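You operate a simulated robot arm through the tools that you are given. There is no shell and no other tool.

You run a simulated robot arm. Do the job below in one go: nothing can be reset, and whatever is moved stays where it is left.

Task
Ready the green vase for flowers: fill it to its line and stand it on the mats.
Fine: fill from the can and put it back; the dish moves off the mats to the counter by the fern. Set down upright: watering can, green vase.
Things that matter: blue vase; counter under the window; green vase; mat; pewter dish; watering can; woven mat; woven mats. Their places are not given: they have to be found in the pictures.

The check looks at the end state, three seconds after you hand in, the way a careful person would. Anything else that was tipped, shoved, dropped, spilled or broken makes it a failure.

Robot
A 7-joint arm with a three-finger gripper, fixed in place. Base frame: the origin is on the floor under the middle of its stand, x ahead of it, y to its left, z up; the work surface is at about z = 0.8. Lengths are in m, angles in rad, forces in N, time in s.
It reaches about 1.342 m from its shoulder. Its first joint turns from -2.897 to 2.897 rad. Payload 2.69 kg.
Tool frame: the origin (TCP) lies between the finger pads and is the grasp point; the fingertips stand 0.03 m ahead of it; z points along the fingers, y is the line along which they close. The gripper opens to 0.128 m; its body begins 0.117 m behind the TCP.
Orientation is that of the tool frame in the base frame, as [roll, pitch, yaw] about the fixed x, y, z axes, in that order (R = Rz(yaw) Ry(pitch) Rx(roll)). With the fingers straight down and closing along the base's y, the tool's x points along the base's -x, its y along +y and its z along -z.

Tools
- The arm moves only by the tool nudge_tool. Its argument "targets" is a list of rows, each a list of 6 numbers: the shift along the base's x, y, z in m, then the turn, a rotation vector about the base's x, y, z in rad. In form: [[x, y, z, wx, wy, wz], ...]. A call has 1 to 20 rows; each row shifts and turns the commanded pose from where the row before left it. "gripper" is the opening, from 0 (shut) to 1 (fully open), set as the call begins (left out, the last holds). Each row takes 0.2 s and may step no farther than 0.05 m and 0.15 rad from the row before; otherwise, or with a gripper value out of range, the whole call is refused. A pose out of reach is approached as far as the arm can. The call stops where the force on the tool passes 40 N (or 10 N more than at its start, if that is more) or the arm is blocked; 0.2 s more then pass. The fingers move at their own pace (about 0.127 m/s each) and stop on an object; they squeeze with about 31 N. The grip force told is the motor's: it shows also when the fingers shut on nothing. Time passes only in rows, and 0.2 s behind the last, so rows that do not move let the fingers close. The reply holds the time, the measured pose of the TCP, the force on the tool along the base axes, the opening and the grip force, in the units named above and with some noise, with the torque about the TCP (base axes, N m) and any sound that the robot's microphone picked up, and new pictures: "show" is both (left out), scene, wrist or none.
- Cameras (640 x 400 px; columns grow to the right, rows downward): "scene" is fixed at [0.3918, 0.4988, 1.3983]; the picture's right is [-0.32, -0.95, 0.00], its down [-0.86, 0.29, -0.43] and it looks along [0.40, -0.14, -0.90] (base axes); focal length 214 px, centre (320, 200). "wrist" rides on the gripper at [0.058, 0.054, -0.131] in the tool frame; the picture's right is [-0.68, 0.74, 0.00], its down [-0.62, -0.57, -0.55] and it looks along [-0.40, -0.37, 0.84] (tool axes); focal length 234 px, centre (320, 200).
- move_column(by): moves the trunk up (or, below 0, down) by that many m; the arm rides with it, the base frame stays. It gives what a move gives, with no picture.
- probe_pixels(camera, pixels): for up to 12 pixels [column, row] of the newest picture of that camera ("zoom" is the newest enlarged one), the place [x, y, z] in the base frame of the surface seen there, good to about 0.003 m, but the place of the scene camera against the robot may be out by one fixed shift of up to 0.018 m in any direction. It takes no simulated time.
- enlarge(camera, box): a new picture of the part [left, top, right, bottom] of that camera's present view, enlarged. It takes no simulated time.
- finish_job(): hands the job in; it is judged then, once.

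Open the gripper and draw the arm clear of the work before you hand the job in, unless the task says otherwise.

The tools are called after "Emit:" as a command line: name --pt "numbers of a row" for each row, then --argument value for the rest, lists and objects as JSON in quotes. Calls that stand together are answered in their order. nudge_tool: Moves the arm, as the interface text tells. Its arguments: {"type":"object","properties":{"targets":{"type":"array"},"gripper":{"type":"number"},"show":{"type":"string","enum":["both","scene","wrist","none"]}},"required":["targets"]} The other tools are called the same way: move_column (by) moves the trunk up or down; probe_pixels (camera, pixels) gives the place of the surface under pixels of a picture; enlarge (camera, box) takes an enlarged picture of a part of a camera's view; finish_job () hands the job in.

At the start:

```text
t: 0.0
position: [0.6596, -0.4457, 1.2547]
tcp_rot: [3.141, 0.001, -3.14]
wrist_force: [0.0, -0.5, 0.6]
torque: [-0.01, -0.02, 0.0]
gripper_width: 0.1283
grasp_force: 0.0
trunk travel left (down, up): [-0.15, 0.2]
```

scene: 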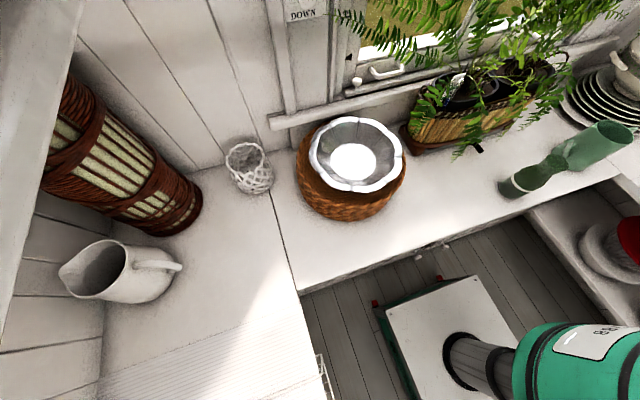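
wrist: 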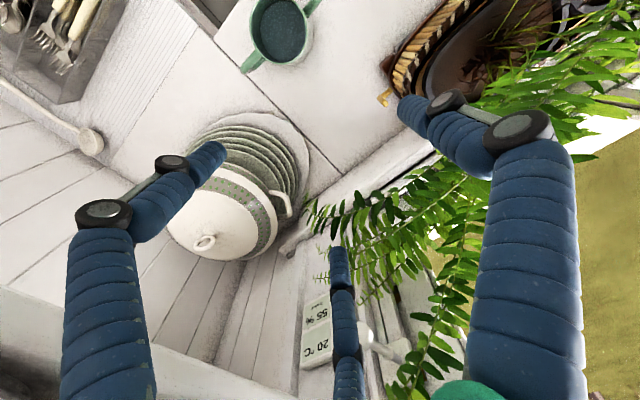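

The scene picture shows a pewter dish on a wicker thing at about (355,160), a cream jug at (120,270), and a green object near (530,175). I'll enlarge the parts to identify everything.

Emit:
enlarge --camera "scene" --box '[220, 80, 440, 240]'

Emit:
enlarge --camera "scene" --box '[40, 200, 240, 340]'

Emit:
enlarge --camera "scene" --box '[440, 60, 640, 300]'

Emit:
enlarge --camera "wrist" --box '[160, 0, 420, 280]'

```text
2.50 times, centred on (330, 160) of scene
```

zoom: 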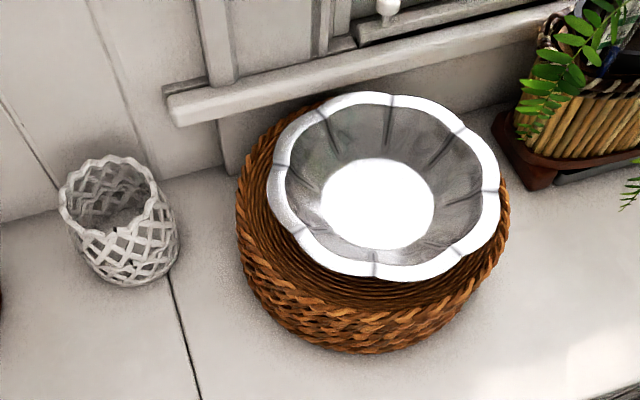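

```text
2.86 times, centred on (140, 270) of scene
```

zoom: 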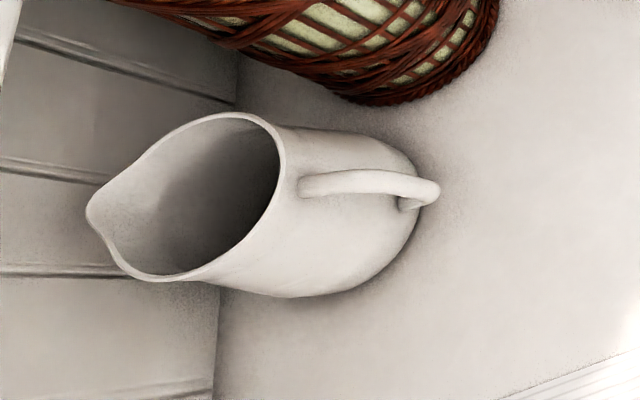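

```text
1.67 times, centred on (540, 180) of scene
```

zoom: 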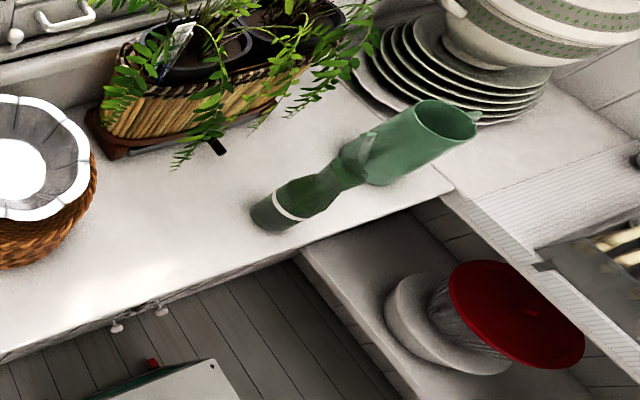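

```text
1.43 times, centred on (290, 140) of wrist
```

zoom: 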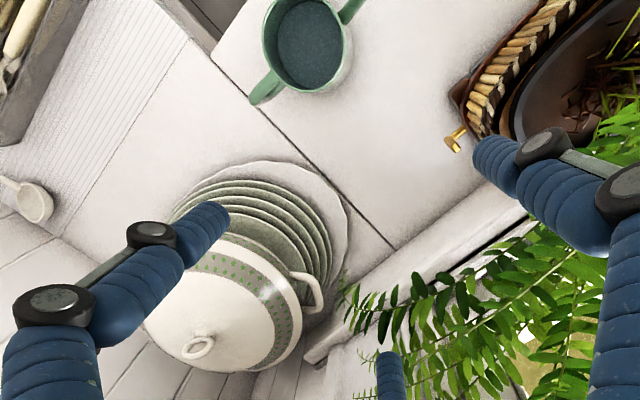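

The green object near (560,160) needs a closer look, and I want to probe places for the main items.

Emit:
enlarge --camera "scene" --box '[490, 110, 640, 210]'

Emit:
enlarge --camera "wrist" --box '[220, 0, 340, 80]'

Emit:
probe_pixels --camera "scene" --pixels '[[515, 186], [520, 183], [540, 172], [570, 155], [590, 160], [630, 135], [600, 130], [575, 145], [505, 200], [450, 200], [350, 160], [340, 205]]'

Emit:
probe_pixels --camera "wrist" --pixels '[[280, 30], [283, 2], [315, 30], [250, 65], [310, 5], [265, 55], [340, 60], [390, 100], [420, 60], [300, 150]]'

Emit:
probe_pixels --camera "scene" --pixels '[[120, 270], [150, 290], [175, 267], [65, 270], [130, 255], [110, 240], [90, 297], [85, 270], [170, 300], [200, 260], [250, 170], [250, 300]]'

```text
4.00 times, centred on (565, 160) of scene
```

zoom: 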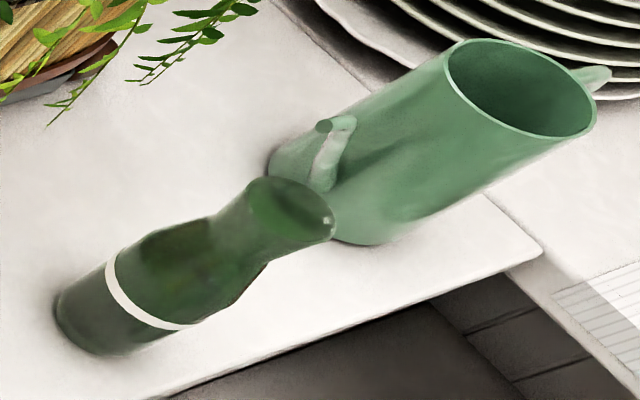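

```text
5.00 times, centred on (280, 40) of wrist
```

zoom: 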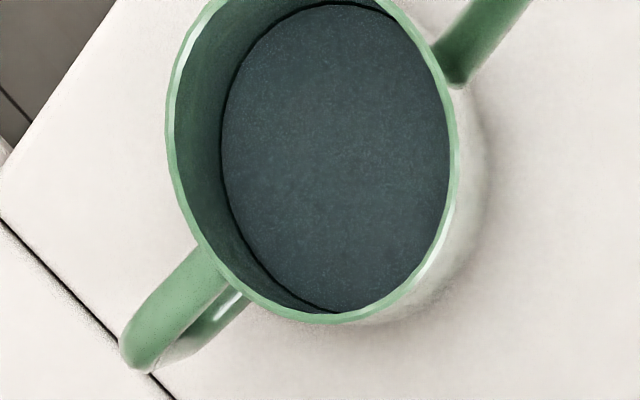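

```text
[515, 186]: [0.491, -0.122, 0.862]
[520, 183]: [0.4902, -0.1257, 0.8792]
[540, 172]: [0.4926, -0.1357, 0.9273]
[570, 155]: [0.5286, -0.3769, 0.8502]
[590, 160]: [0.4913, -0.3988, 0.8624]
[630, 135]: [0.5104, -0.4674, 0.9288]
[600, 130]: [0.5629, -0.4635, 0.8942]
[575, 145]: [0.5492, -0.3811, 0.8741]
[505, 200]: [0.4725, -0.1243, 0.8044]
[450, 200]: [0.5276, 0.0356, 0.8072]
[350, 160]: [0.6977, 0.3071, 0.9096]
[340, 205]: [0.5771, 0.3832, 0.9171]
```

```text
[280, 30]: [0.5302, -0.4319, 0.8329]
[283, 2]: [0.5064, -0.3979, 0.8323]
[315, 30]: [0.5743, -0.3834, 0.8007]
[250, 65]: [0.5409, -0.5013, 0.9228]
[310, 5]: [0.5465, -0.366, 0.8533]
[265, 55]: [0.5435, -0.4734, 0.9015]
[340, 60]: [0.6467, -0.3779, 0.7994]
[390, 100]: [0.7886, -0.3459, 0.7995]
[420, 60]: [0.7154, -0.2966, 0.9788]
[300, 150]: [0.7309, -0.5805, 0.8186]
```

```text
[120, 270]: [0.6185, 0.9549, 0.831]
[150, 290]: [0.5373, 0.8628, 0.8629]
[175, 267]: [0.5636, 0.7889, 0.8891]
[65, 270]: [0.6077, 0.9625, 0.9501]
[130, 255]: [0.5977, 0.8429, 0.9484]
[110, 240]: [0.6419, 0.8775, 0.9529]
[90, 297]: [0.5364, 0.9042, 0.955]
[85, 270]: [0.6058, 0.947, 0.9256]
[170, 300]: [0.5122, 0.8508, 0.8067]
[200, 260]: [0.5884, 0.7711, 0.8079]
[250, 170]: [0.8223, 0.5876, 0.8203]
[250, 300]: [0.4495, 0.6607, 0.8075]
```

The dark green vase with a white line stands at about (0.49,-0.12), and the paler green watering can (water inside) at (0.53,-0.42). I'll pull back toward -x and +y for a better wrist view of both.

Emit:
nudge_tool --pt "-0.05 0 0 0 0 0" --pt "-0.05 0 0 0 0 0" --pt "-0.05 0.03 0 0 0 0" --pt "-0.05 0.04 0 0 0 0" --pt "-0.03 0.04 0 0 0 0" --pt "0 0.05 0 0 0 0" --pt "0 0.03 0 0 0 0"

```text
refused: row 3 steps farther than a row can; nothing moved
```

Each row's total shift must stay at or below 0.05 m, so I'll use smaller rows.

Emit:
nudge_tool --pt "-0.05 0 0 0 0 0" --pt "-0.05 0 0 0 0 0" --pt "-0.04 0.02 0 0 0 0" --pt "-0.04 0.03 0 0 0 0" --pt "-0.03 0.035 0 0 0 0" --pt "0 0.05 0 0 0 0" --pt "0 0.045 0 0 0 0"

```text
t: 1.6
position: [0.4506, -0.2676, 1.2544]
tcp_rot: [-3.141, 0.0, 3.141]
wrist_force: [0.0, -0.4, 0.6]
torque: [0.07, -0.01, 0.01]
gripper_width: 0.128
grasp_force: 0.0
trunk travel left (down, up): [-0.15, 0.2]
```

scene: 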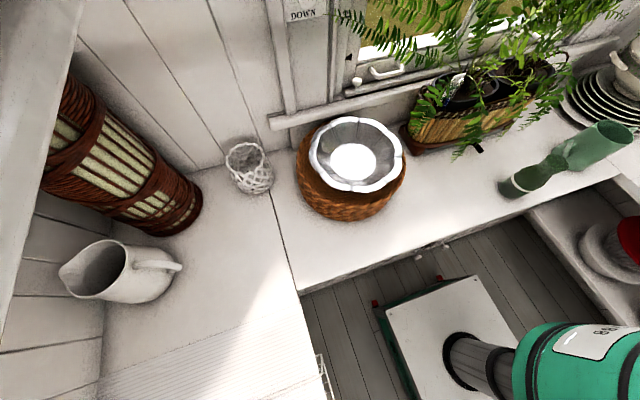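
wrist: 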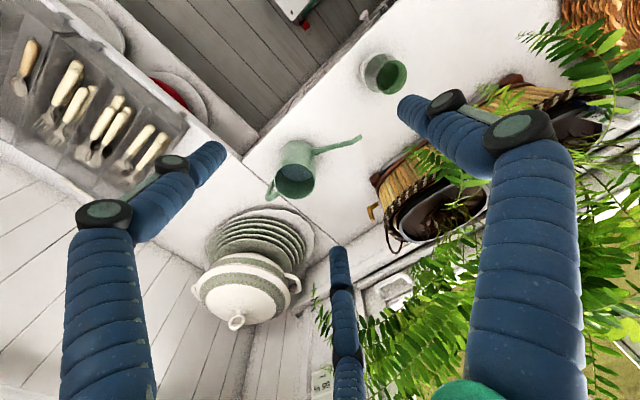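

The wrist view shows the watering can at (295,170) with spout to (360,140), and the green vase at (383,73). I'll enlarge and probe them.

Emit:
enlarge --camera "wrist" --box '[240, 40, 420, 210]'

Emit:
probe_pixels --camera "wrist" --pixels '[[295, 180], [280, 165], [308, 168], [270, 192], [335, 147], [358, 139], [383, 75], [370, 65], [405, 72], [340, 190], [300, 150], [385, 55]]'

```text
2.35 times, centred on (330, 125) of wrist
```

zoom: 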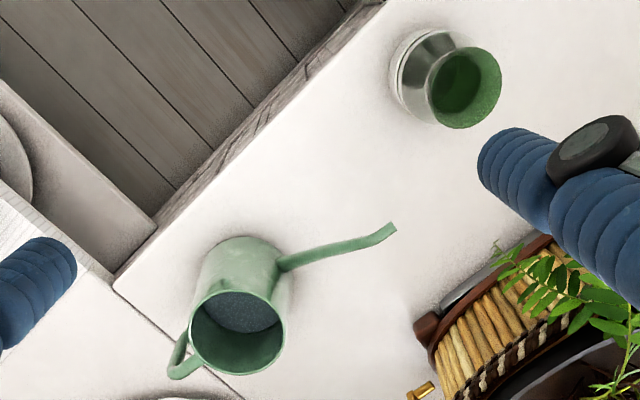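

```text
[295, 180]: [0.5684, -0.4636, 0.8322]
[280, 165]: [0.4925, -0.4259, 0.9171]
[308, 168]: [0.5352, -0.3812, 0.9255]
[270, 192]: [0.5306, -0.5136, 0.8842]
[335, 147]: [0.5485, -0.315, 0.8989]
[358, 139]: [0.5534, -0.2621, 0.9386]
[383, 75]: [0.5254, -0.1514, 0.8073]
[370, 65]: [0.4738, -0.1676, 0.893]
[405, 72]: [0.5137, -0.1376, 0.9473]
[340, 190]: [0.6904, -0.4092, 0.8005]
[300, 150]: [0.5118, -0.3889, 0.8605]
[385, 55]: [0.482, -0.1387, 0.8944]
```

Before swinging toward the mats I'll check where the fern's fronds reach.

Emit:
probe_pixels --camera "wrist" --pixels '[[535, 45], [545, 25], [640, 60], [620, 60], [600, 120], [490, 95], [430, 160], [380, 250], [340, 215], [630, 200], [430, 300], [610, 180]]'

Emit:
probe_pixels --camera "scene" --pixels '[[350, 22], [385, 40], [440, 110], [465, 150], [480, 50], [540, 50], [560, 70], [530, 110], [430, 20], [510, 20], [590, 10], [555, 120]]'

```text
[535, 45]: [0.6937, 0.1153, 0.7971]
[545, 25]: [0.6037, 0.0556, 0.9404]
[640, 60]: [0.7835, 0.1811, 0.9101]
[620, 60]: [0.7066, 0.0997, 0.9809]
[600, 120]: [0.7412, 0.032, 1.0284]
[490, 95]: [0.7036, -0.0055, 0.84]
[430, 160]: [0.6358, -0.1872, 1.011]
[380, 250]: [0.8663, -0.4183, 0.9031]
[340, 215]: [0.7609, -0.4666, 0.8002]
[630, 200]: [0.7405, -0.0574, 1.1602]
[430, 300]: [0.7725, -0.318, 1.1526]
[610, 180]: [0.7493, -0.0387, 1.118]
```

```text
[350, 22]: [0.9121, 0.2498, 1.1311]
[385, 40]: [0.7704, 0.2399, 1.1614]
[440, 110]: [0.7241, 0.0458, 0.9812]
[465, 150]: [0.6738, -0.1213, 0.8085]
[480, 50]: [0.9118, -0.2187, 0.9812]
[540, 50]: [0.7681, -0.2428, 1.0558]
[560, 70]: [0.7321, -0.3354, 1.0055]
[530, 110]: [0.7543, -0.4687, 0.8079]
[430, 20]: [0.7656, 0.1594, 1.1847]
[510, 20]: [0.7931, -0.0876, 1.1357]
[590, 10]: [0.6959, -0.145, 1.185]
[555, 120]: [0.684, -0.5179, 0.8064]
```

Fern fronds stay at x > 0.6, so a path at x≈0.45–0.5, z 1.25 is clear. I'll swing over toward the mats with a +90° yaw to look at the stack and dish.

Emit:
nudge_tool --pt "0 0.045 0 0 0 0.15" --pt "0 0.045 0 0 0 0.15" --pt "0 0.045 0 0 0 0.15" --pt "0 0.045 0 0 0 0.15" --pt "0 0.045 0 0 0 0.15" --pt "0 0.045 0 0 0 0.15" --pt "0.01 0.045 0 0 0 0.15" --pt "0.01 0.04 0 0 0 0.15" --pt "0.01 0.03 0 0 0 0.15" --pt "0.01 0.03 0 0 0 0.15"

```text
t: 3.8
position: [0.4913, 0.1485, 1.256]
tcp_rot: [-3.141, 0.002, -1.641]
wrist_force: [0.2, 0.0, -0.7]
torque: [-0.01, -0.01, 0.01]
gripper_width: 0.128
grasp_force: 0.1
trunk travel left (down, up): [-0.15, 0.2]
```

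scene: 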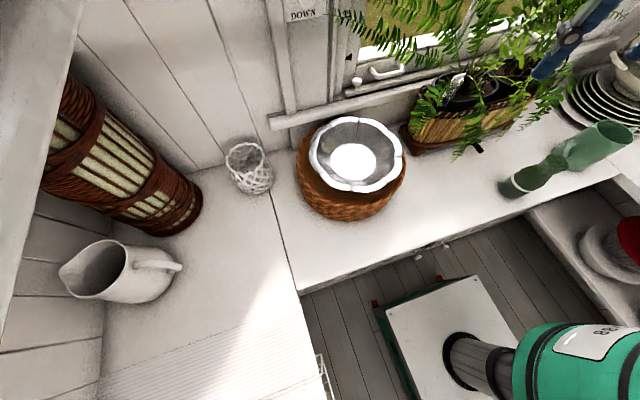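
wrist: 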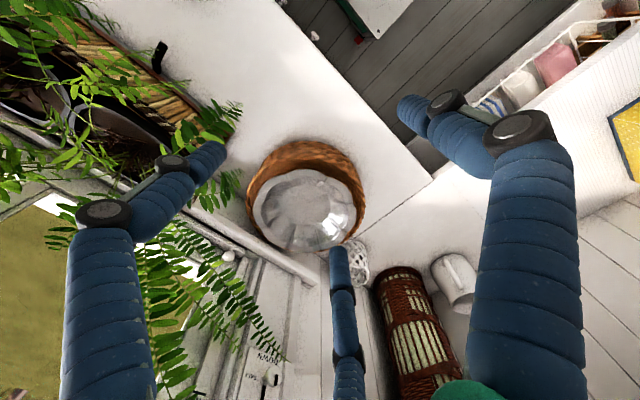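

The wrist view shows the wicker stack and dish at (305,205). I'll enlarge and probe it to learn the shapes, and look at other items.

Emit:
enlarge --camera "wrist" --box '[220, 120, 400, 270]'

Emit:
probe_pixels --camera "wrist" --pixels '[[305, 150], [270, 175], [300, 170], [262, 215], [352, 215], [310, 250], [340, 180], [305, 205], [300, 225], [320, 190], [380, 160], [240, 120]]'

Emit:
enlarge --camera "wrist" --box '[440, 0, 640, 160]'

```text
2.67 times, centred on (310, 195) of wrist
```

zoom: 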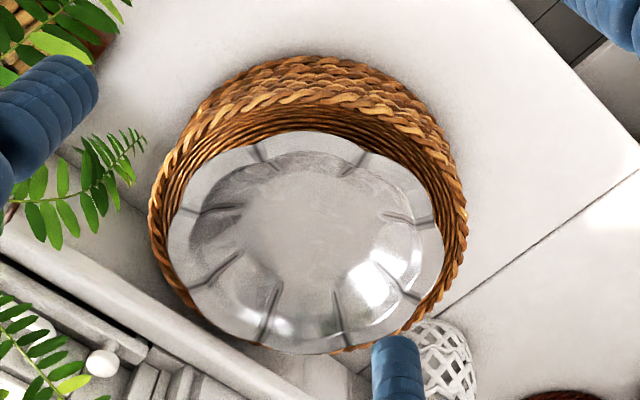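

```text
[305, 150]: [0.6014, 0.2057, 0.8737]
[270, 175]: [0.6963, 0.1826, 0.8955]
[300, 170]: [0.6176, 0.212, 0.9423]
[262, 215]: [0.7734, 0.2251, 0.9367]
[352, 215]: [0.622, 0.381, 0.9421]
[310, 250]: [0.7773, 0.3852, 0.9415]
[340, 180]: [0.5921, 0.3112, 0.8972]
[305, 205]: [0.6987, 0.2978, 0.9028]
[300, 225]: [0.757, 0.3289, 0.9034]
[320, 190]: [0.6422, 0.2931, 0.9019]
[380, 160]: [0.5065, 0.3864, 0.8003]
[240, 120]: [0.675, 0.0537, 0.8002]
```

```text
2.50 times, centred on (540, 80) of wrist
```

zoom: 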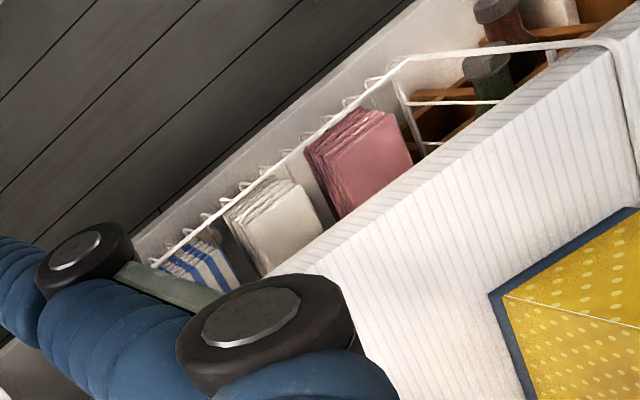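

The stack top is at z≈0.897 and the dish (radius ≈0.12) sits at about (0.697,0.30). I haven't found the blue vase yet, so I'll turn the wrist camera further to +y to survey the left counter.

Emit:
nudge_tool --pt "0 0 0 0 0 0.15" --pt "0 0 0 0 0 0.15" --pt "0 0 0 0 0 0.15" --pt "0 0 0 0 0 0.15" --pt "0 0 0 0 0 0.15" --show "wrist"

```text
t: 5.0
position: [0.4881, 0.1475, 1.255]
tcp_rot: [3.141, 0.0, -0.893]
wrist_force: [-0.3, 0.8, 0.9]
torque: [-0.02, -0.03, -0.04]
gripper_width: 0.128
grasp_force: 0.1
trunk travel left (down, up): [-0.15, 0.2]
```

wrist: 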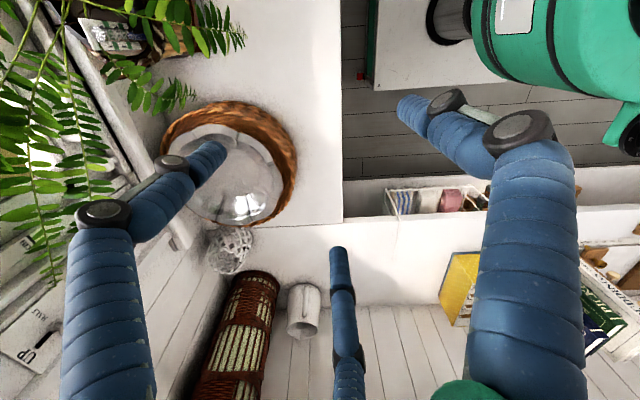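

No blue vase here yet. I need to know how the three fingers are laid out in the tool frame, so I'll probe points on the fingers in the wrist view.

Emit:
probe_pixels --camera "wrist" --pixels '[[218, 150], [205, 165], [180, 190], [110, 300], [402, 103], [420, 120], [470, 150], [530, 250], [338, 252], [340, 280], [345, 320], [350, 380]]'

Emit:
enlarge --camera "wrist" --box '[280, 0, 640, 225]'

```text
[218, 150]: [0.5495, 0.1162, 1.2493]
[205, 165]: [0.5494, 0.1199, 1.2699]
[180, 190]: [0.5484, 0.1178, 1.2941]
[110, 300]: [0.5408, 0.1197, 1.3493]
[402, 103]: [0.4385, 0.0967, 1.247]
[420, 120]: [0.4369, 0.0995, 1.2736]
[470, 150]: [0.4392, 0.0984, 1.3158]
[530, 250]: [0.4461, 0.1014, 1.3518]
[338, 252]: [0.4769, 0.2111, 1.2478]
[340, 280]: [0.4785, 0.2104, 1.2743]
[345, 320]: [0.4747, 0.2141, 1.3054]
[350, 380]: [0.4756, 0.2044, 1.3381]
```

```text
1.78 times, centred on (460, 112) of wrist
```

zoom: 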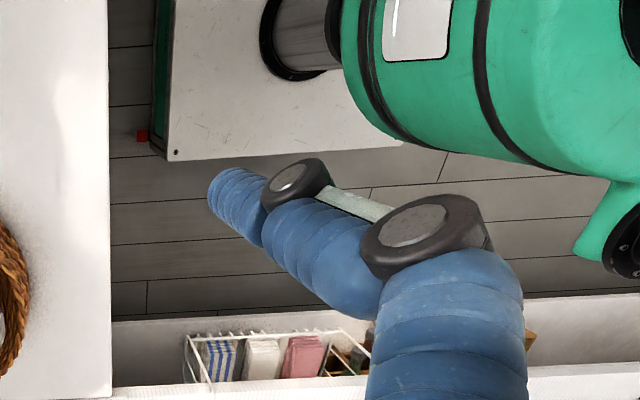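

The fingers form a three-jaw layout (tips near tool angles 90°, -25°, -150°, radius ≈0.07). I'll shut the gripper once in free air to see how the fingers converge.

Emit:
nudge_tool --pt "0 0 0 0 0 0" --pt "0 0 0 0 0 0" --pt "0 0 0 0 0 0" --pt "0 0 0 0 0 0" --gripper 0.25 --show "wrist"

```text
t: 6.0
position: [0.4903, 0.1493, 1.255]
tcp_rot: [-3.141, 0.0, -0.894]
wrist_force: [0.6, -0.7, -0.1]
torque: [-0.03, -0.02, 0.02]
gripper_width: 0.0321
grasp_force: 0.0
trunk travel left (down, up): [-0.15, 0.2]
```

wrist: 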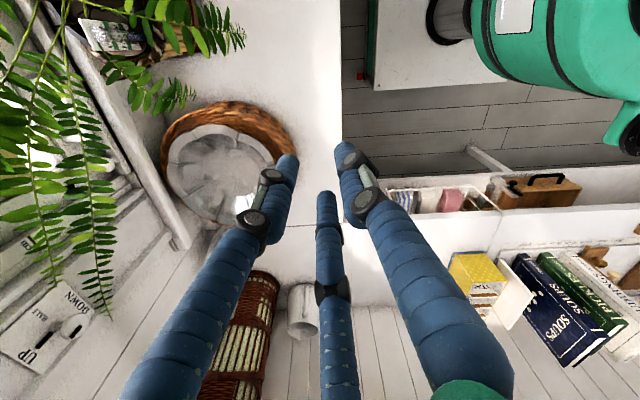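

Emit:
probe_pixels --camera "wrist" --pixels '[[285, 165], [280, 185], [262, 235], [345, 160], [352, 180], [380, 220], [326, 205], [328, 240], [332, 300], [300, 300], [545, 185], [475, 265]]'

Emit:
enlarge --camera "wrist" --box '[240, 130, 400, 250]'

```text
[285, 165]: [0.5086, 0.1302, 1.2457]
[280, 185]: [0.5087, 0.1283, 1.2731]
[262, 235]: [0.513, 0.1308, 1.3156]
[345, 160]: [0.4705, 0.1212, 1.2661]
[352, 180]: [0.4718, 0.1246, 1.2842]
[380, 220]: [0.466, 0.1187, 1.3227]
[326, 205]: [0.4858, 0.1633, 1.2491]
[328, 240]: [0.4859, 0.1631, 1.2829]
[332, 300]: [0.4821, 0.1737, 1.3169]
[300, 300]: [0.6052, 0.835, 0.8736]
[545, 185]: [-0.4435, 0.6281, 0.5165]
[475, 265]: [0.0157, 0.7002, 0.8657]
```

```text
3.33 times, centred on (320, 190) of wrist
```

zoom: 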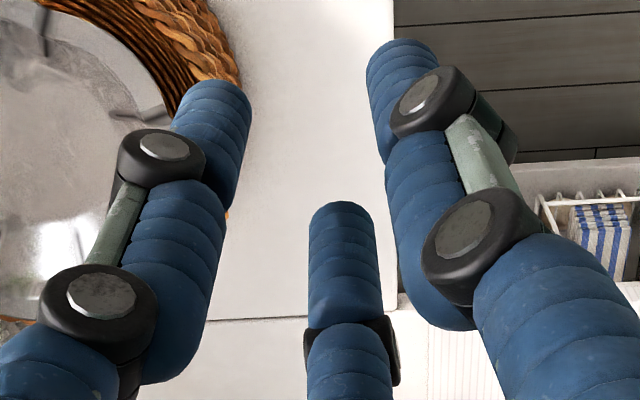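

The gripper closes radially like a three-jaw chuck. I'll turn the wrist back about 3 rad so the camera looks toward -y over the vase and can.

Emit:
nudge_tool --pt "0 0 0 0 0 -0.15" --pt "0 0 0 0 0 -0.15" --pt "0 0 0 0 0 -0.15" --pt "0 0 0 0 0 -0.15" --pt "0 0 0 0 0 -0.15" --pt "0 0 0 0 0 -0.15" --pt "0 0 0 0 0 -0.15" --pt "0 0 0 0 0 -0.15" --pt "0 0 0 0 0 -0.15" --pt "0 0 0 0 0 -0.15" --pt "0 0 0 0 0 -0.15" --pt "0 0 0 0 0 -0.15" --pt "0 0 0 0 0 -0.15" --pt "0 0 0 0 0 -0.15" --pt "0 0 0 0 0 -0.15" --pt "0 0 0 0 0 -0.15" --pt "0 0 0 0 0 -0.15" --pt "0 0 0 0 0 -0.15" --pt "0 0 0 0 0 -0.15" --pt "0 0 0 0 0 -0.15" --gripper 0.25

```text
t: 10.2
position: [0.4883, 0.1488, 1.2562]
tcp_rot: [-3.141, -0.001, 2.388]
wrist_force: [-0.4, -0.1, -0.7]
torque: [0.01, 0.02, -0.02]
gripper_width: 0.0322
grasp_force: 0.1
trunk travel left (down, up): [-0.15, 0.2]
```

scene: 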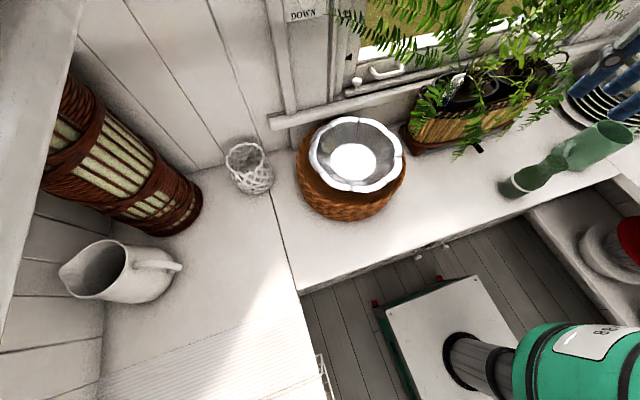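
wrist: 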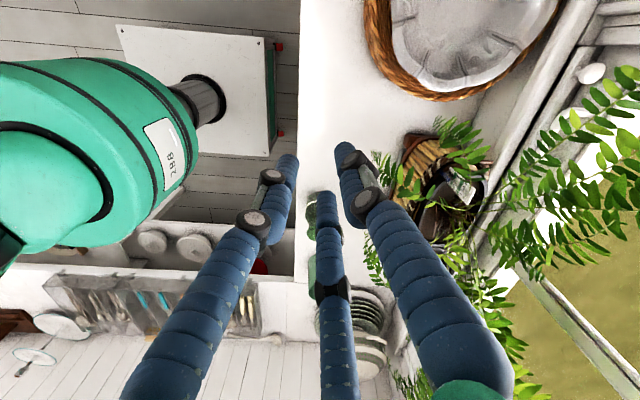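

The fingers block the view of the vase at about (325,200). I'll reopen the gripper so the central gap is clear.

Emit:
nudge_tool --pt "0 -0.03 0 0 0 0" --pt "0 -0.03 0 0 0 0" --pt "0 -0.02 0 0 0 0" --pt "0 0 0 0 0 0" --gripper 1.0 --show "wrist"

```text
t: 11.2
position: [0.4892, 0.0682, 1.2562]
tcp_rot: [3.141, -0.001, 2.392]
wrist_force: [0.2, 0.8, 0.1]
torque: [0.03, -0.02, -0.02]
gripper_width: 0.1282
grasp_force: 0.0
trunk travel left (down, up): [-0.15, 0.2]
```

wrist: 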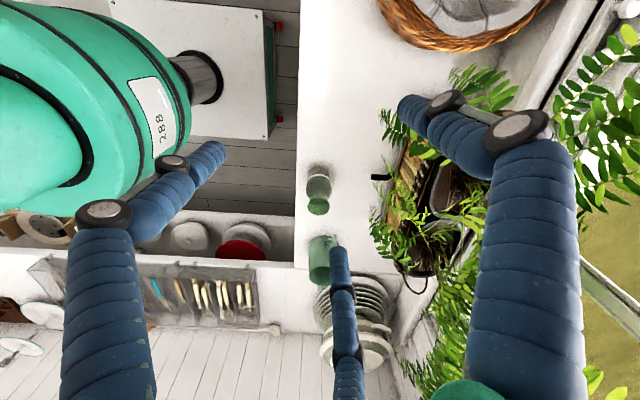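

Now the vase is visible at (318,190) and the can at (320,258). I'll enlarge and probe the vase.

Emit:
enlarge --camera "wrist" --box '[280, 150, 376, 210]'

Emit:
probe_pixels --camera "wrist" --pixels '[[318, 206], [318, 212], [308, 207], [328, 207], [318, 199], [310, 190], [318, 190], [328, 188], [318, 178], [309, 178], [329, 178], [318, 170]]'

Emit:
enlarge --camera "wrist" --box '[0, 190, 320, 390]'

```text
6.67 times, centred on (328, 180) of wrist
```

zoom: 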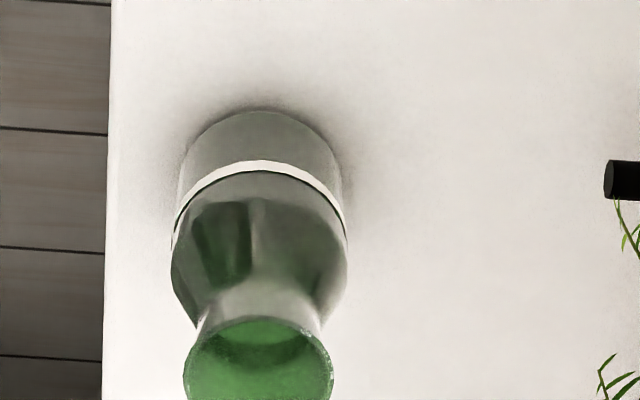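

```text
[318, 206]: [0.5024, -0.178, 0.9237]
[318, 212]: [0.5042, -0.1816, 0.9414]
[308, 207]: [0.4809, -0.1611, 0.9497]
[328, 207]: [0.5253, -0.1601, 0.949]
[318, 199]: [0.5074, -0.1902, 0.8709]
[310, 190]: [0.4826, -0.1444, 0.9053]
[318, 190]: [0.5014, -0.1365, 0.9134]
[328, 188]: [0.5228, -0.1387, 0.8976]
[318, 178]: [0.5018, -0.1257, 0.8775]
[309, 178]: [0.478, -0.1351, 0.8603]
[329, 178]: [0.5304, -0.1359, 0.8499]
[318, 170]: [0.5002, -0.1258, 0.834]
```

```text
2.00 times, centred on (160, 290) of wrist
```

zoom: 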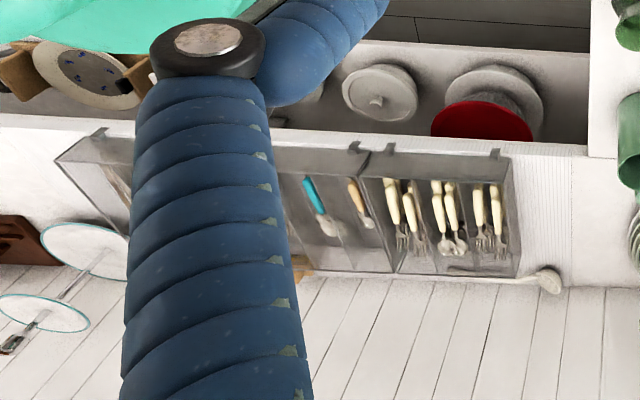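

The vase is translucent with a white line. I'll zoom on the vase again and probe the ring precisely, then the same for the can.

Emit:
enlarge --camera "wrist" --box '[296, 160, 344, 190]'

Emit:
probe_pixels --camera "zoom" --pixels '[[300, 200], [300, 196], [300, 192], [300, 205], [300, 210], [200, 220], [420, 230], [300, 100], [300, 90], [300, 80], [300, 150], [300, 300]]'

```text
13.33 times, centred on (320, 175) of wrist
```

zoom: 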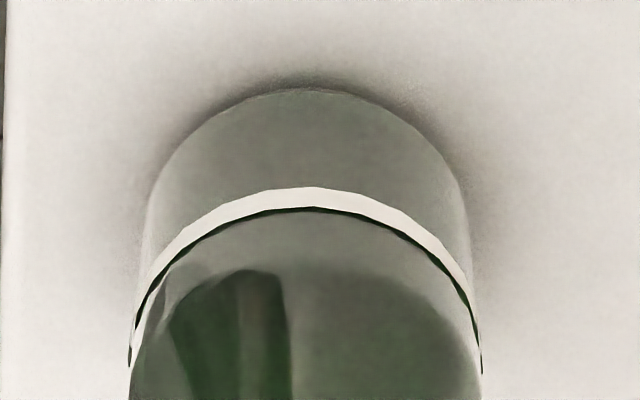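

```text
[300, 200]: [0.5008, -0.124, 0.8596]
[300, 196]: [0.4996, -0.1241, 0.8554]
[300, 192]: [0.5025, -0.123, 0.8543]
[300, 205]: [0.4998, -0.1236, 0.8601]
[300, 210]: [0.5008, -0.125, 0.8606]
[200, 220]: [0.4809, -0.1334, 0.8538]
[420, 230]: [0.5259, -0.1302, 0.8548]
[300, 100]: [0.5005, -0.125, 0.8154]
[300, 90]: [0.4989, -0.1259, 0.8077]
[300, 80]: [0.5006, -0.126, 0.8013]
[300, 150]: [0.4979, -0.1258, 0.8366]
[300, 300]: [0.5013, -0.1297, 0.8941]
```

The line is at z≈0.857 (counter 0.800), vase axis about (0.501,-0.154), radius ≈0.03. Now I'll shift a bit to see the can unobstructed.

Emit:
nudge_tool --pt "0.03 -0.03 0 0 0 0" --pt "0.03 -0.03 0 0 0 0" --pt "0 -0.03 0 0 0 0" --show "wrist"

```text
t: 12.0
position: [0.5482, -0.0227, 1.2538]
tcp_rot: [3.141, -0.002, 2.391]
wrist_force: [0.8, -0.9, 0.0]
torque: [-0.07, 0.04, 0.02]
gripper_width: 0.1281
grasp_force: 0.1
trunk travel left (down, up): [-0.15, 0.2]
```

wrist: 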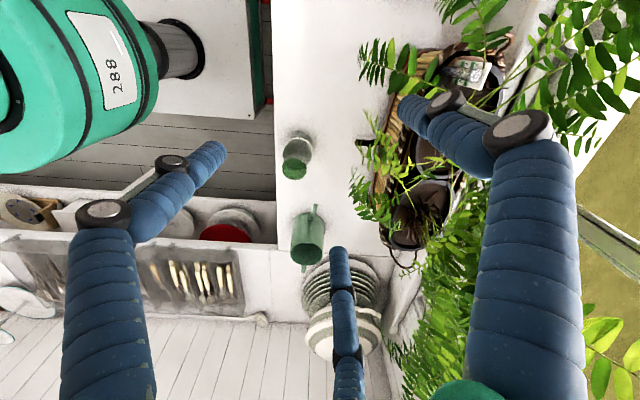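

Emit:
enlarge --camera "wrist" --box '[270, 195, 350, 275]'

Emit:
probe_pixels --camera "wrist" --pixels '[[308, 215], [308, 228], [300, 225], [316, 225], [292, 237], [324, 237], [292, 257], [322, 257], [307, 246], [307, 263], [318, 206], [306, 230]]'

```text
5.00 times, centred on (310, 235) of wrist
```

zoom: 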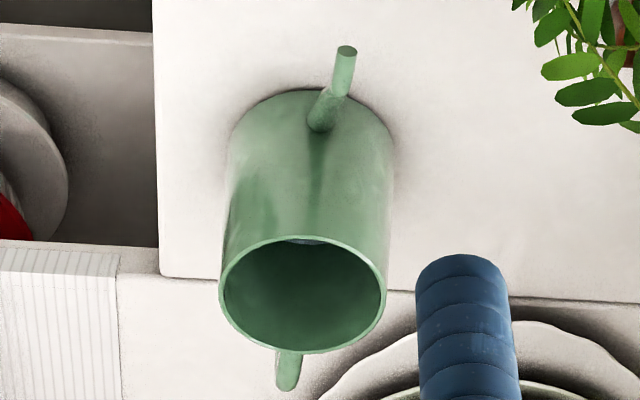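

```text
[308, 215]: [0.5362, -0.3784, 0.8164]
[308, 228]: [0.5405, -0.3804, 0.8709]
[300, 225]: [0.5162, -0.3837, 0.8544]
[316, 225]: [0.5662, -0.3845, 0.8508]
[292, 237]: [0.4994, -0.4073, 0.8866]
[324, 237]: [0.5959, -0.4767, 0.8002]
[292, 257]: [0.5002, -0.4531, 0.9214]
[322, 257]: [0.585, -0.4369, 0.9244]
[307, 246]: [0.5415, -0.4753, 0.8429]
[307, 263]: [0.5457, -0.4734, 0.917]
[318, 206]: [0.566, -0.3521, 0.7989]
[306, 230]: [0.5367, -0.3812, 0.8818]
```

Emit:
probe_pixels --camera "zoom" --pixels '[[319, 128], [322, 110], [330, 95], [338, 75], [345, 55], [347, 48], [288, 365], [288, 380], [303, 238], [221, 300], [386, 290], [303, 352]]'

Emit:
probe_pixels --camera "wrist" --pixels '[[270, 110], [300, 100], [276, 200], [277, 230], [278, 245], [340, 150], [360, 145], [372, 150], [378, 190], [390, 240], [355, 60], [397, 95]]'

Emit:
enlarge --camera "wrist" --box '[340, 0, 560, 260]'

```text
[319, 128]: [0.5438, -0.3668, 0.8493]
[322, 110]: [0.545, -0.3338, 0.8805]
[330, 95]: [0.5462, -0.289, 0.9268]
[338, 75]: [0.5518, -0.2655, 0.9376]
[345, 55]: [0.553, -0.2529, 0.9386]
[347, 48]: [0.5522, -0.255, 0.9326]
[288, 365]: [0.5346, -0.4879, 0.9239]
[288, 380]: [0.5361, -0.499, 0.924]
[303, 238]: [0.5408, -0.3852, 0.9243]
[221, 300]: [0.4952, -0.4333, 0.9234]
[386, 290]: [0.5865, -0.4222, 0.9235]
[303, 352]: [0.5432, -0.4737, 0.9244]
```

```text
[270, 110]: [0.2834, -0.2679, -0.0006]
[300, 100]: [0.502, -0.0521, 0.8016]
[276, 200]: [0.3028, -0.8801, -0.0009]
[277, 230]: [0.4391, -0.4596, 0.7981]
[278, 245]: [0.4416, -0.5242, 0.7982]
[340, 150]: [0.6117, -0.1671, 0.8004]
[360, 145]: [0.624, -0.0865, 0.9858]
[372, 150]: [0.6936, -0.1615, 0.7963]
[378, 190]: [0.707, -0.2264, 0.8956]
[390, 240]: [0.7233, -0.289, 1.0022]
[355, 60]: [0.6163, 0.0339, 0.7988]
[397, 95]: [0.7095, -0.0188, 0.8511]
```

```text
1.54 times, centred on (450, 130) of wrist
```

zoom: 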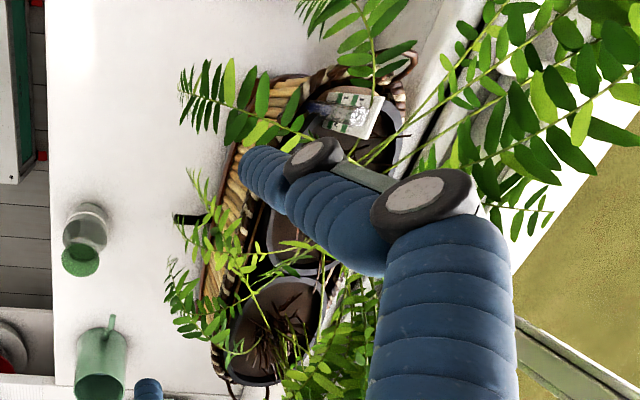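

Can: axis ≈(0.541,-0.429), radius ≈0.046, rim z 0.924, spout tip ≈(0.552,-0.254,0.936). Now I'll zoom the scene camera on the vase for a baseline of how its inside looks when empty.

Emit:
enlarge --camera "scene" --box '[492, 146, 572, 206]'

Emit:
probe_pixels --camera "zoom" --pixels '[[150, 330], [165, 255], [90, 300], [240, 300], [440, 120], [500, 60], [420, 100], [100, 370], [300, 200]]'

```text
6.67 times, centred on (532, 176) of scene
```

zoom: 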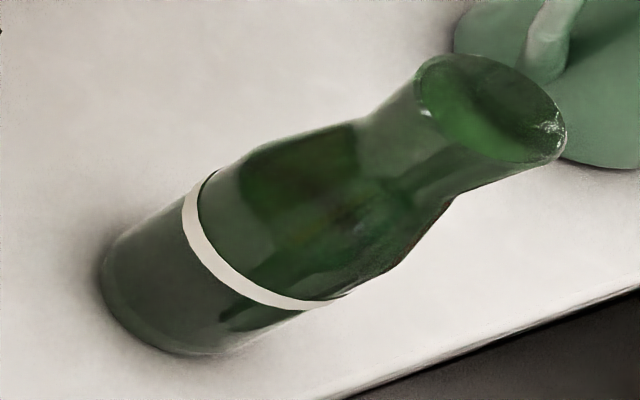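

```text
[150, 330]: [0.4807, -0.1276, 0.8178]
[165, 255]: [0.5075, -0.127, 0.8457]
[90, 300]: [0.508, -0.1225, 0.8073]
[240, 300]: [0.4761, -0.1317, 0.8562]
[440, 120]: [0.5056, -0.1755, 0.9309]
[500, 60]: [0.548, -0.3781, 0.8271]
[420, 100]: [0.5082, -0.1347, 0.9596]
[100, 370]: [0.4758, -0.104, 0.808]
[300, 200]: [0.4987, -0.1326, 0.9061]
```

Next the dish: I'll go to the dish's near side with the tool's thumb facing +x (yaw π/2), staying high.

Emit:
nudge_tool --pt "-0.0122 0.039 -0.006 0 0 -0.1025" --pt "-0.0122 0.039 -0.006 0 0 -0.1025" --pt "-0.0122 0.039 -0.006 0 0 -0.1025" --pt "-0.0122 0.039 -0.006 0 0 -0.1025" --pt "-0.0122 0.039 -0.006 0 0 -0.1025" --pt "-0.0122 0.039 -0.006 0 0 -0.1025" --pt "-0.0122 0.039 -0.006 0 0 -0.1025" --pt "-0.0122 0.04 -0.006 0 0 -0.1025" --pt "0 0 0 0 0 0" --gripper 0.45

```text
t: 14.0
position: [0.4539, 0.2899, 1.2058]
tcp_rot: [-3.141, -0.001, 1.572]
wrist_force: [-0.3, 1.1, 0.5]
torque: [-0.02, 0.04, 0.01]
gripper_width: 0.0574
grasp_force: 0.1
trunk travel left (down, up): [-0.15, 0.2]
```

scene: 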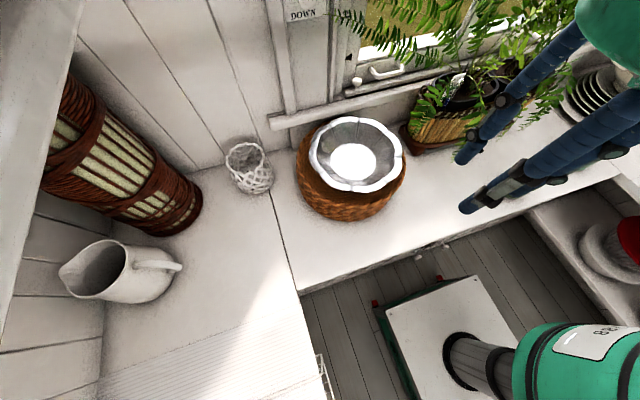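
wrist: 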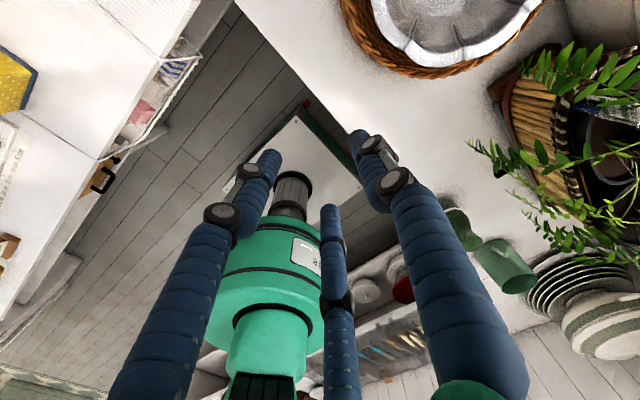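

Now I'll tilt the tool about the base y by about -0.8 rad so the fingers point forward and down along the dish wall, and look again.

Emit:
nudge_tool --pt "0.01 0 0 0 -0.13 0" --pt "0.01 0 0 0 -0.13 0" --pt "0.01 0 0 0 -0.13 0" --pt "0.01 0 0 0 -0.13 0" --pt "0.01 0 0 0 -0.14 0" --pt "0 0 0 0 -0.14 0" --pt "0 0 0 0 0 0"

```text
t: 15.6
position: [0.5029, 0.2907, 1.2022]
tcp_rot: [2.346, 0.007, 1.572]
wrist_force: [-2.3, -1.2, 6.7]
torque: [0.2, 0.41, 0.16]
gripper_width: 0.0576
grasp_force: 0.1
trunk travel left (down, up): [-0.15, 0.2]
```

scene: 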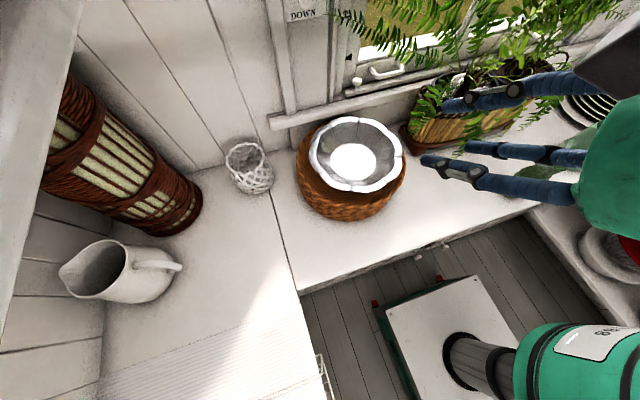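
wrist: 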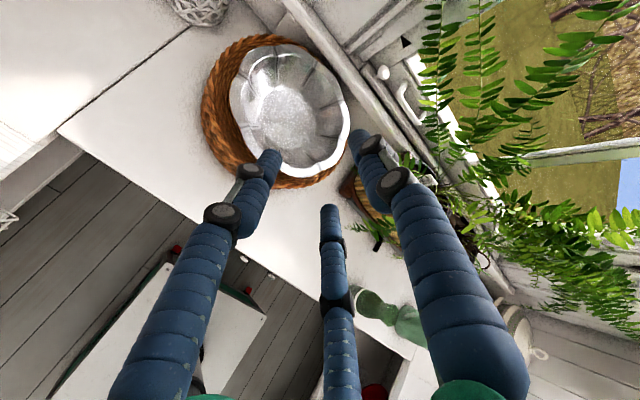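

The reading shows about 7 N, so I'll idle briefly to see if that is just motion, then zoom on the dish.

Emit:
nudge_tool --pt "0 0 0 0 0 0" --pt "0 0 0 0 0 0" --show "wrist"

Emit:
enlarge --camera "wrist" --box '[190, 30, 366, 200]'

Emit:
enlarge --camera "scene" --box '[290, 110, 420, 225]'

```text
t: 16.2
position: [0.502, 0.2922, 1.2071]
tcp_rot: [2.339, -0.001, 1.569]
wrist_force: [0.3, -0.6, 0.5]
torque: [0.06, 0.0, 0.03]
gripper_width: 0.0577
grasp_force: 0.0
trunk travel left (down, up): [-0.15, 0.2]
```

wrist: 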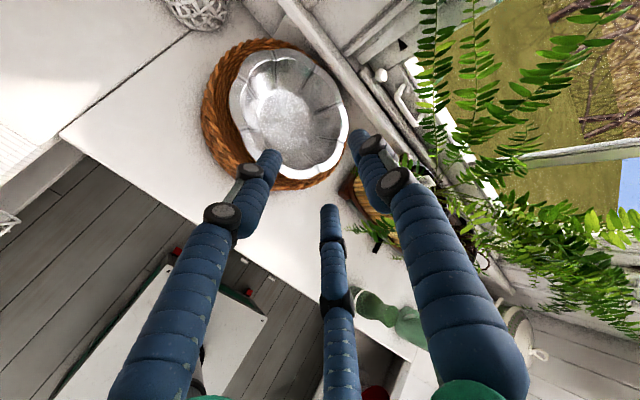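

```text
2.35 times, centred on (278, 115) of wrist
```

zoom: 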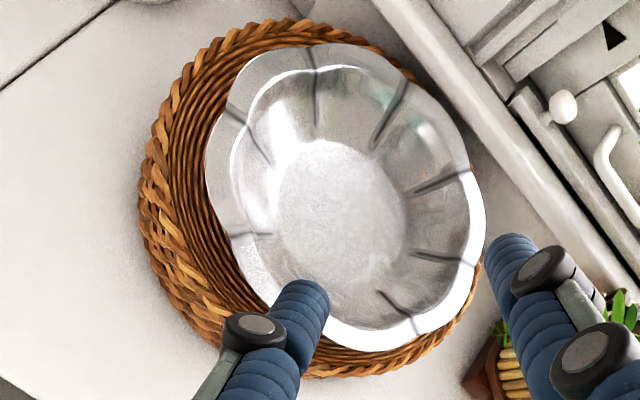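

```text
3.48 times, centred on (355, 168) of scene
```

zoom: 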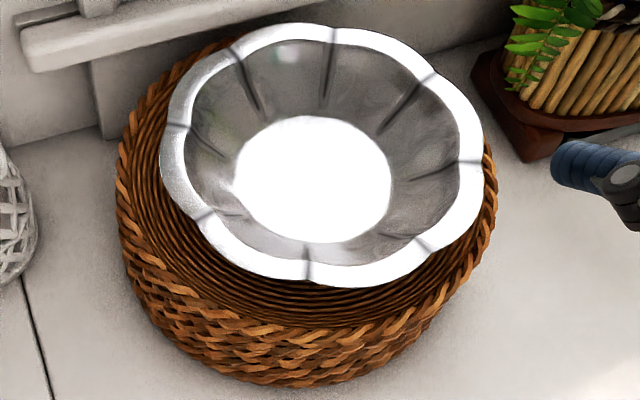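

Force settled to about zero. Now I'll probe the dish profile along the near side in the zoomed scene picture.

Emit:
probe_pixels --camera "zoom" --pixels '[[262, 276], [262, 270], [262, 262], [262, 255], [262, 245], [262, 236], [262, 220], [262, 290], [262, 315], [262, 335], [262, 375], [320, 180]]'

Emit:
probe_pixels --camera "zoom" --pixels '[[165, 140], [175, 165], [480, 150], [465, 150], [290, 27], [330, 32], [440, 90], [200, 80], [120, 190], [490, 190], [150, 100], [310, 283]]'

```text
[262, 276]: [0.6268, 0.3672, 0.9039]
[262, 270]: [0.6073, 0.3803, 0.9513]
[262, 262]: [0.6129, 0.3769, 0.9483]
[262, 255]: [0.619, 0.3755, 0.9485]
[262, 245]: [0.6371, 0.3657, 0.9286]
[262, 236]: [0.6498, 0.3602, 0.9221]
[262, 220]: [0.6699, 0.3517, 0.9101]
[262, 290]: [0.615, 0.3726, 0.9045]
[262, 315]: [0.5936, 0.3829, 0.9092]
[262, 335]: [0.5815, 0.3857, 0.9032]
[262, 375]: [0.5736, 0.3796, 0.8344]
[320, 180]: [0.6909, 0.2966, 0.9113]
```

```text
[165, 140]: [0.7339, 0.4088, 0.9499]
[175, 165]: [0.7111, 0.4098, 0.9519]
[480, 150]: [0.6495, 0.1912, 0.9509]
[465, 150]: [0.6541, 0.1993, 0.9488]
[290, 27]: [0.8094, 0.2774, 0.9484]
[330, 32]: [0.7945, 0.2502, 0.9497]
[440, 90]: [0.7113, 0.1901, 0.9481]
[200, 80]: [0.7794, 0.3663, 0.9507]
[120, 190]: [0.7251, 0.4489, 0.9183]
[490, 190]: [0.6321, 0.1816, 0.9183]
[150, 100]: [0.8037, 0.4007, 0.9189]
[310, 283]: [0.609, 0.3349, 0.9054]
```

Profile: a flat lip about 12 mm wide at z≈0.942 (robot frame), then a ~45° wall. I'll grip the near rim (≈(0.579,0.30)) with the tool pointing ~28° below horizontal, thumb above, two fingers beneath. First to a stand-off point.

Emit:
nudge_tool --pt "0 0.004 -0.03 0 -0.14 0" --pt "0 0.004 -0.03 0 -0.14 0" --pt "-0.005 0 -0.045 0 0 0" --pt "-0.005 0 -0.045 0 0 0" --pt "-0.005 0 -0.04 0 0 0" --pt "0 0 0 0 0 0" --gripper 0.31

```text
t: 17.6
position: [0.5093, 0.1958, 1.1771]
tcp_rot: [2.142, 0.019, 1.613]
wrist_force: [-0.5, -0.9, 0.1]
torque: [0.03, 0.03, -0.02]
gripper_width: 0.0396
grasp_force: 0.1
out of reach, approached as far as the arm can: row 1, 2, 3, 4, 5
trunk travel left (down, up): [-0.15, 0.2]
```

scene: 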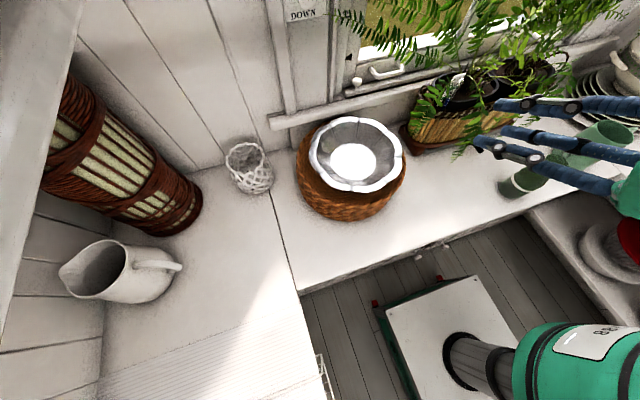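
wrist: 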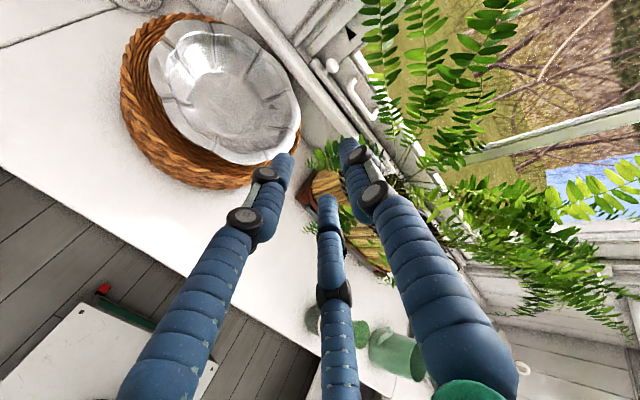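

The arm couldn't hold that tilt there and drifted to (0.509,0.196,1.177). I'll check what the commanded pose is now with an idle row and a small retreat tilt.

Emit:
nudge_tool --pt "0 0 0 0 0 0" --show "none"

```text
t: 18.0
position: [0.5101, 0.1956, 1.1766]
tcp_rot: [2.141, 0.019, 1.614]
wrist_force: [0.1, -0.8, 0.1]
torque: [0.02, 0.01, 0.0]
gripper_width: 0.04
grasp_force: 0.0
trunk travel left (down, up): [-0.15, 0.2]
```

The commanded pose now equals the reached one. The y-drift suggests the last wrist joint is near its limit; since the gripper has threefold symmetry, I'll go back to vertical and turn +120° to an equivalent, more comfortable yaw.

Emit:
nudge_tool --pt "-0.005 0.01 0.005 0 0.14 0" --pt "-0.005 0.01 0.005 0 0.14 0" --pt "-0.005 0.01 0.005 0 0.14 0" --pt "-0.005 0.01 0.005 0 0.14 0" --pt "-0.005 0.01 0.005 0 0.14 0" --pt "-0.005 0.01 0 0 0.14 0" --pt "-0.005 0.01 0 0 0.14 0" --pt "0 0 0 0 0 0.15" --pt "0 0 0 0 0 0.15" --pt "0 0 0 0 0 0.15" --pt "0 0 0 0 0 0.15" --pt "0 0 0 0 0 0.15" --pt "0 0 0 0 0 0.15" --pt "0 0 0 0 0 0.15" --pt "0 0 0 0 0 0.15" --pt "0 0 0 0 0 0.15" --pt "0 0 0 0 0 0.15" --pt "0 0 0 0 0 0.15" --pt "0 0 0 0 0 0.15" --pt "0 0 0 0 0 0.15" --show "none"

```text
t: 22.2
position: [0.4734, 0.2619, 1.2012]
tcp_rot: [3.088, -0.019, -2.734]
wrist_force: [0.0, 0.0, -0.2]
torque: [0.01, -0.01, 0.01]
gripper_width: 0.0398
grasp_force: 0.1
trunk travel left (down, up): [-0.15, 0.2]
```

Yaw is -2.734; I'll trim to -150°, zero the residual tilt, then tilt forward ~1.05 rad gradually while watching for reach limits.

Emit:
nudge_tool --pt "0 0.008 0 -0.042 -0.039 0.116" --pt "0 0.006 -0.01 0 -0.14 0" --pt "0 0.006 -0.01 0 -0.14 0" --pt "0 0.006 -0.01 0 -0.14 0" --pt "0 0.006 -0.01 0 -0.14 0" --pt "0 0.006 -0.01 0 -0.14 0" --pt "0 0 -0.01 0 -0.14 0" --pt "0 0 -0.01 0 -0.14 0" --pt "0 0 0 0 -0.08 0" --pt "0 0 0 0 0 0"

```text
t: 24.4
position: [0.4756, 0.3002, 1.1328]
tcp_rot: [-2.414, 0.856, -2.278]
wrist_force: [-0.4, -0.3, -0.6]
torque: [0.02, -0.01, 0.02]
gripper_width: 0.0395
grasp_force: 0.1
trunk travel left (down, up): [-0.15, 0.2]
```

scene: 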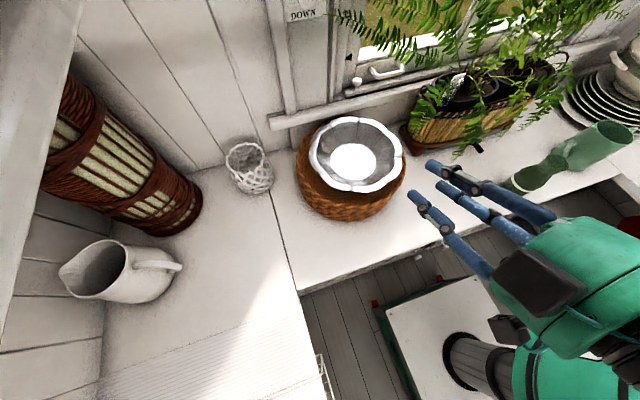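
wrist: 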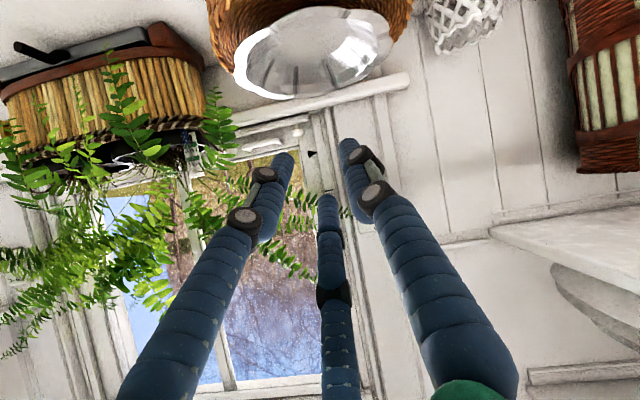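

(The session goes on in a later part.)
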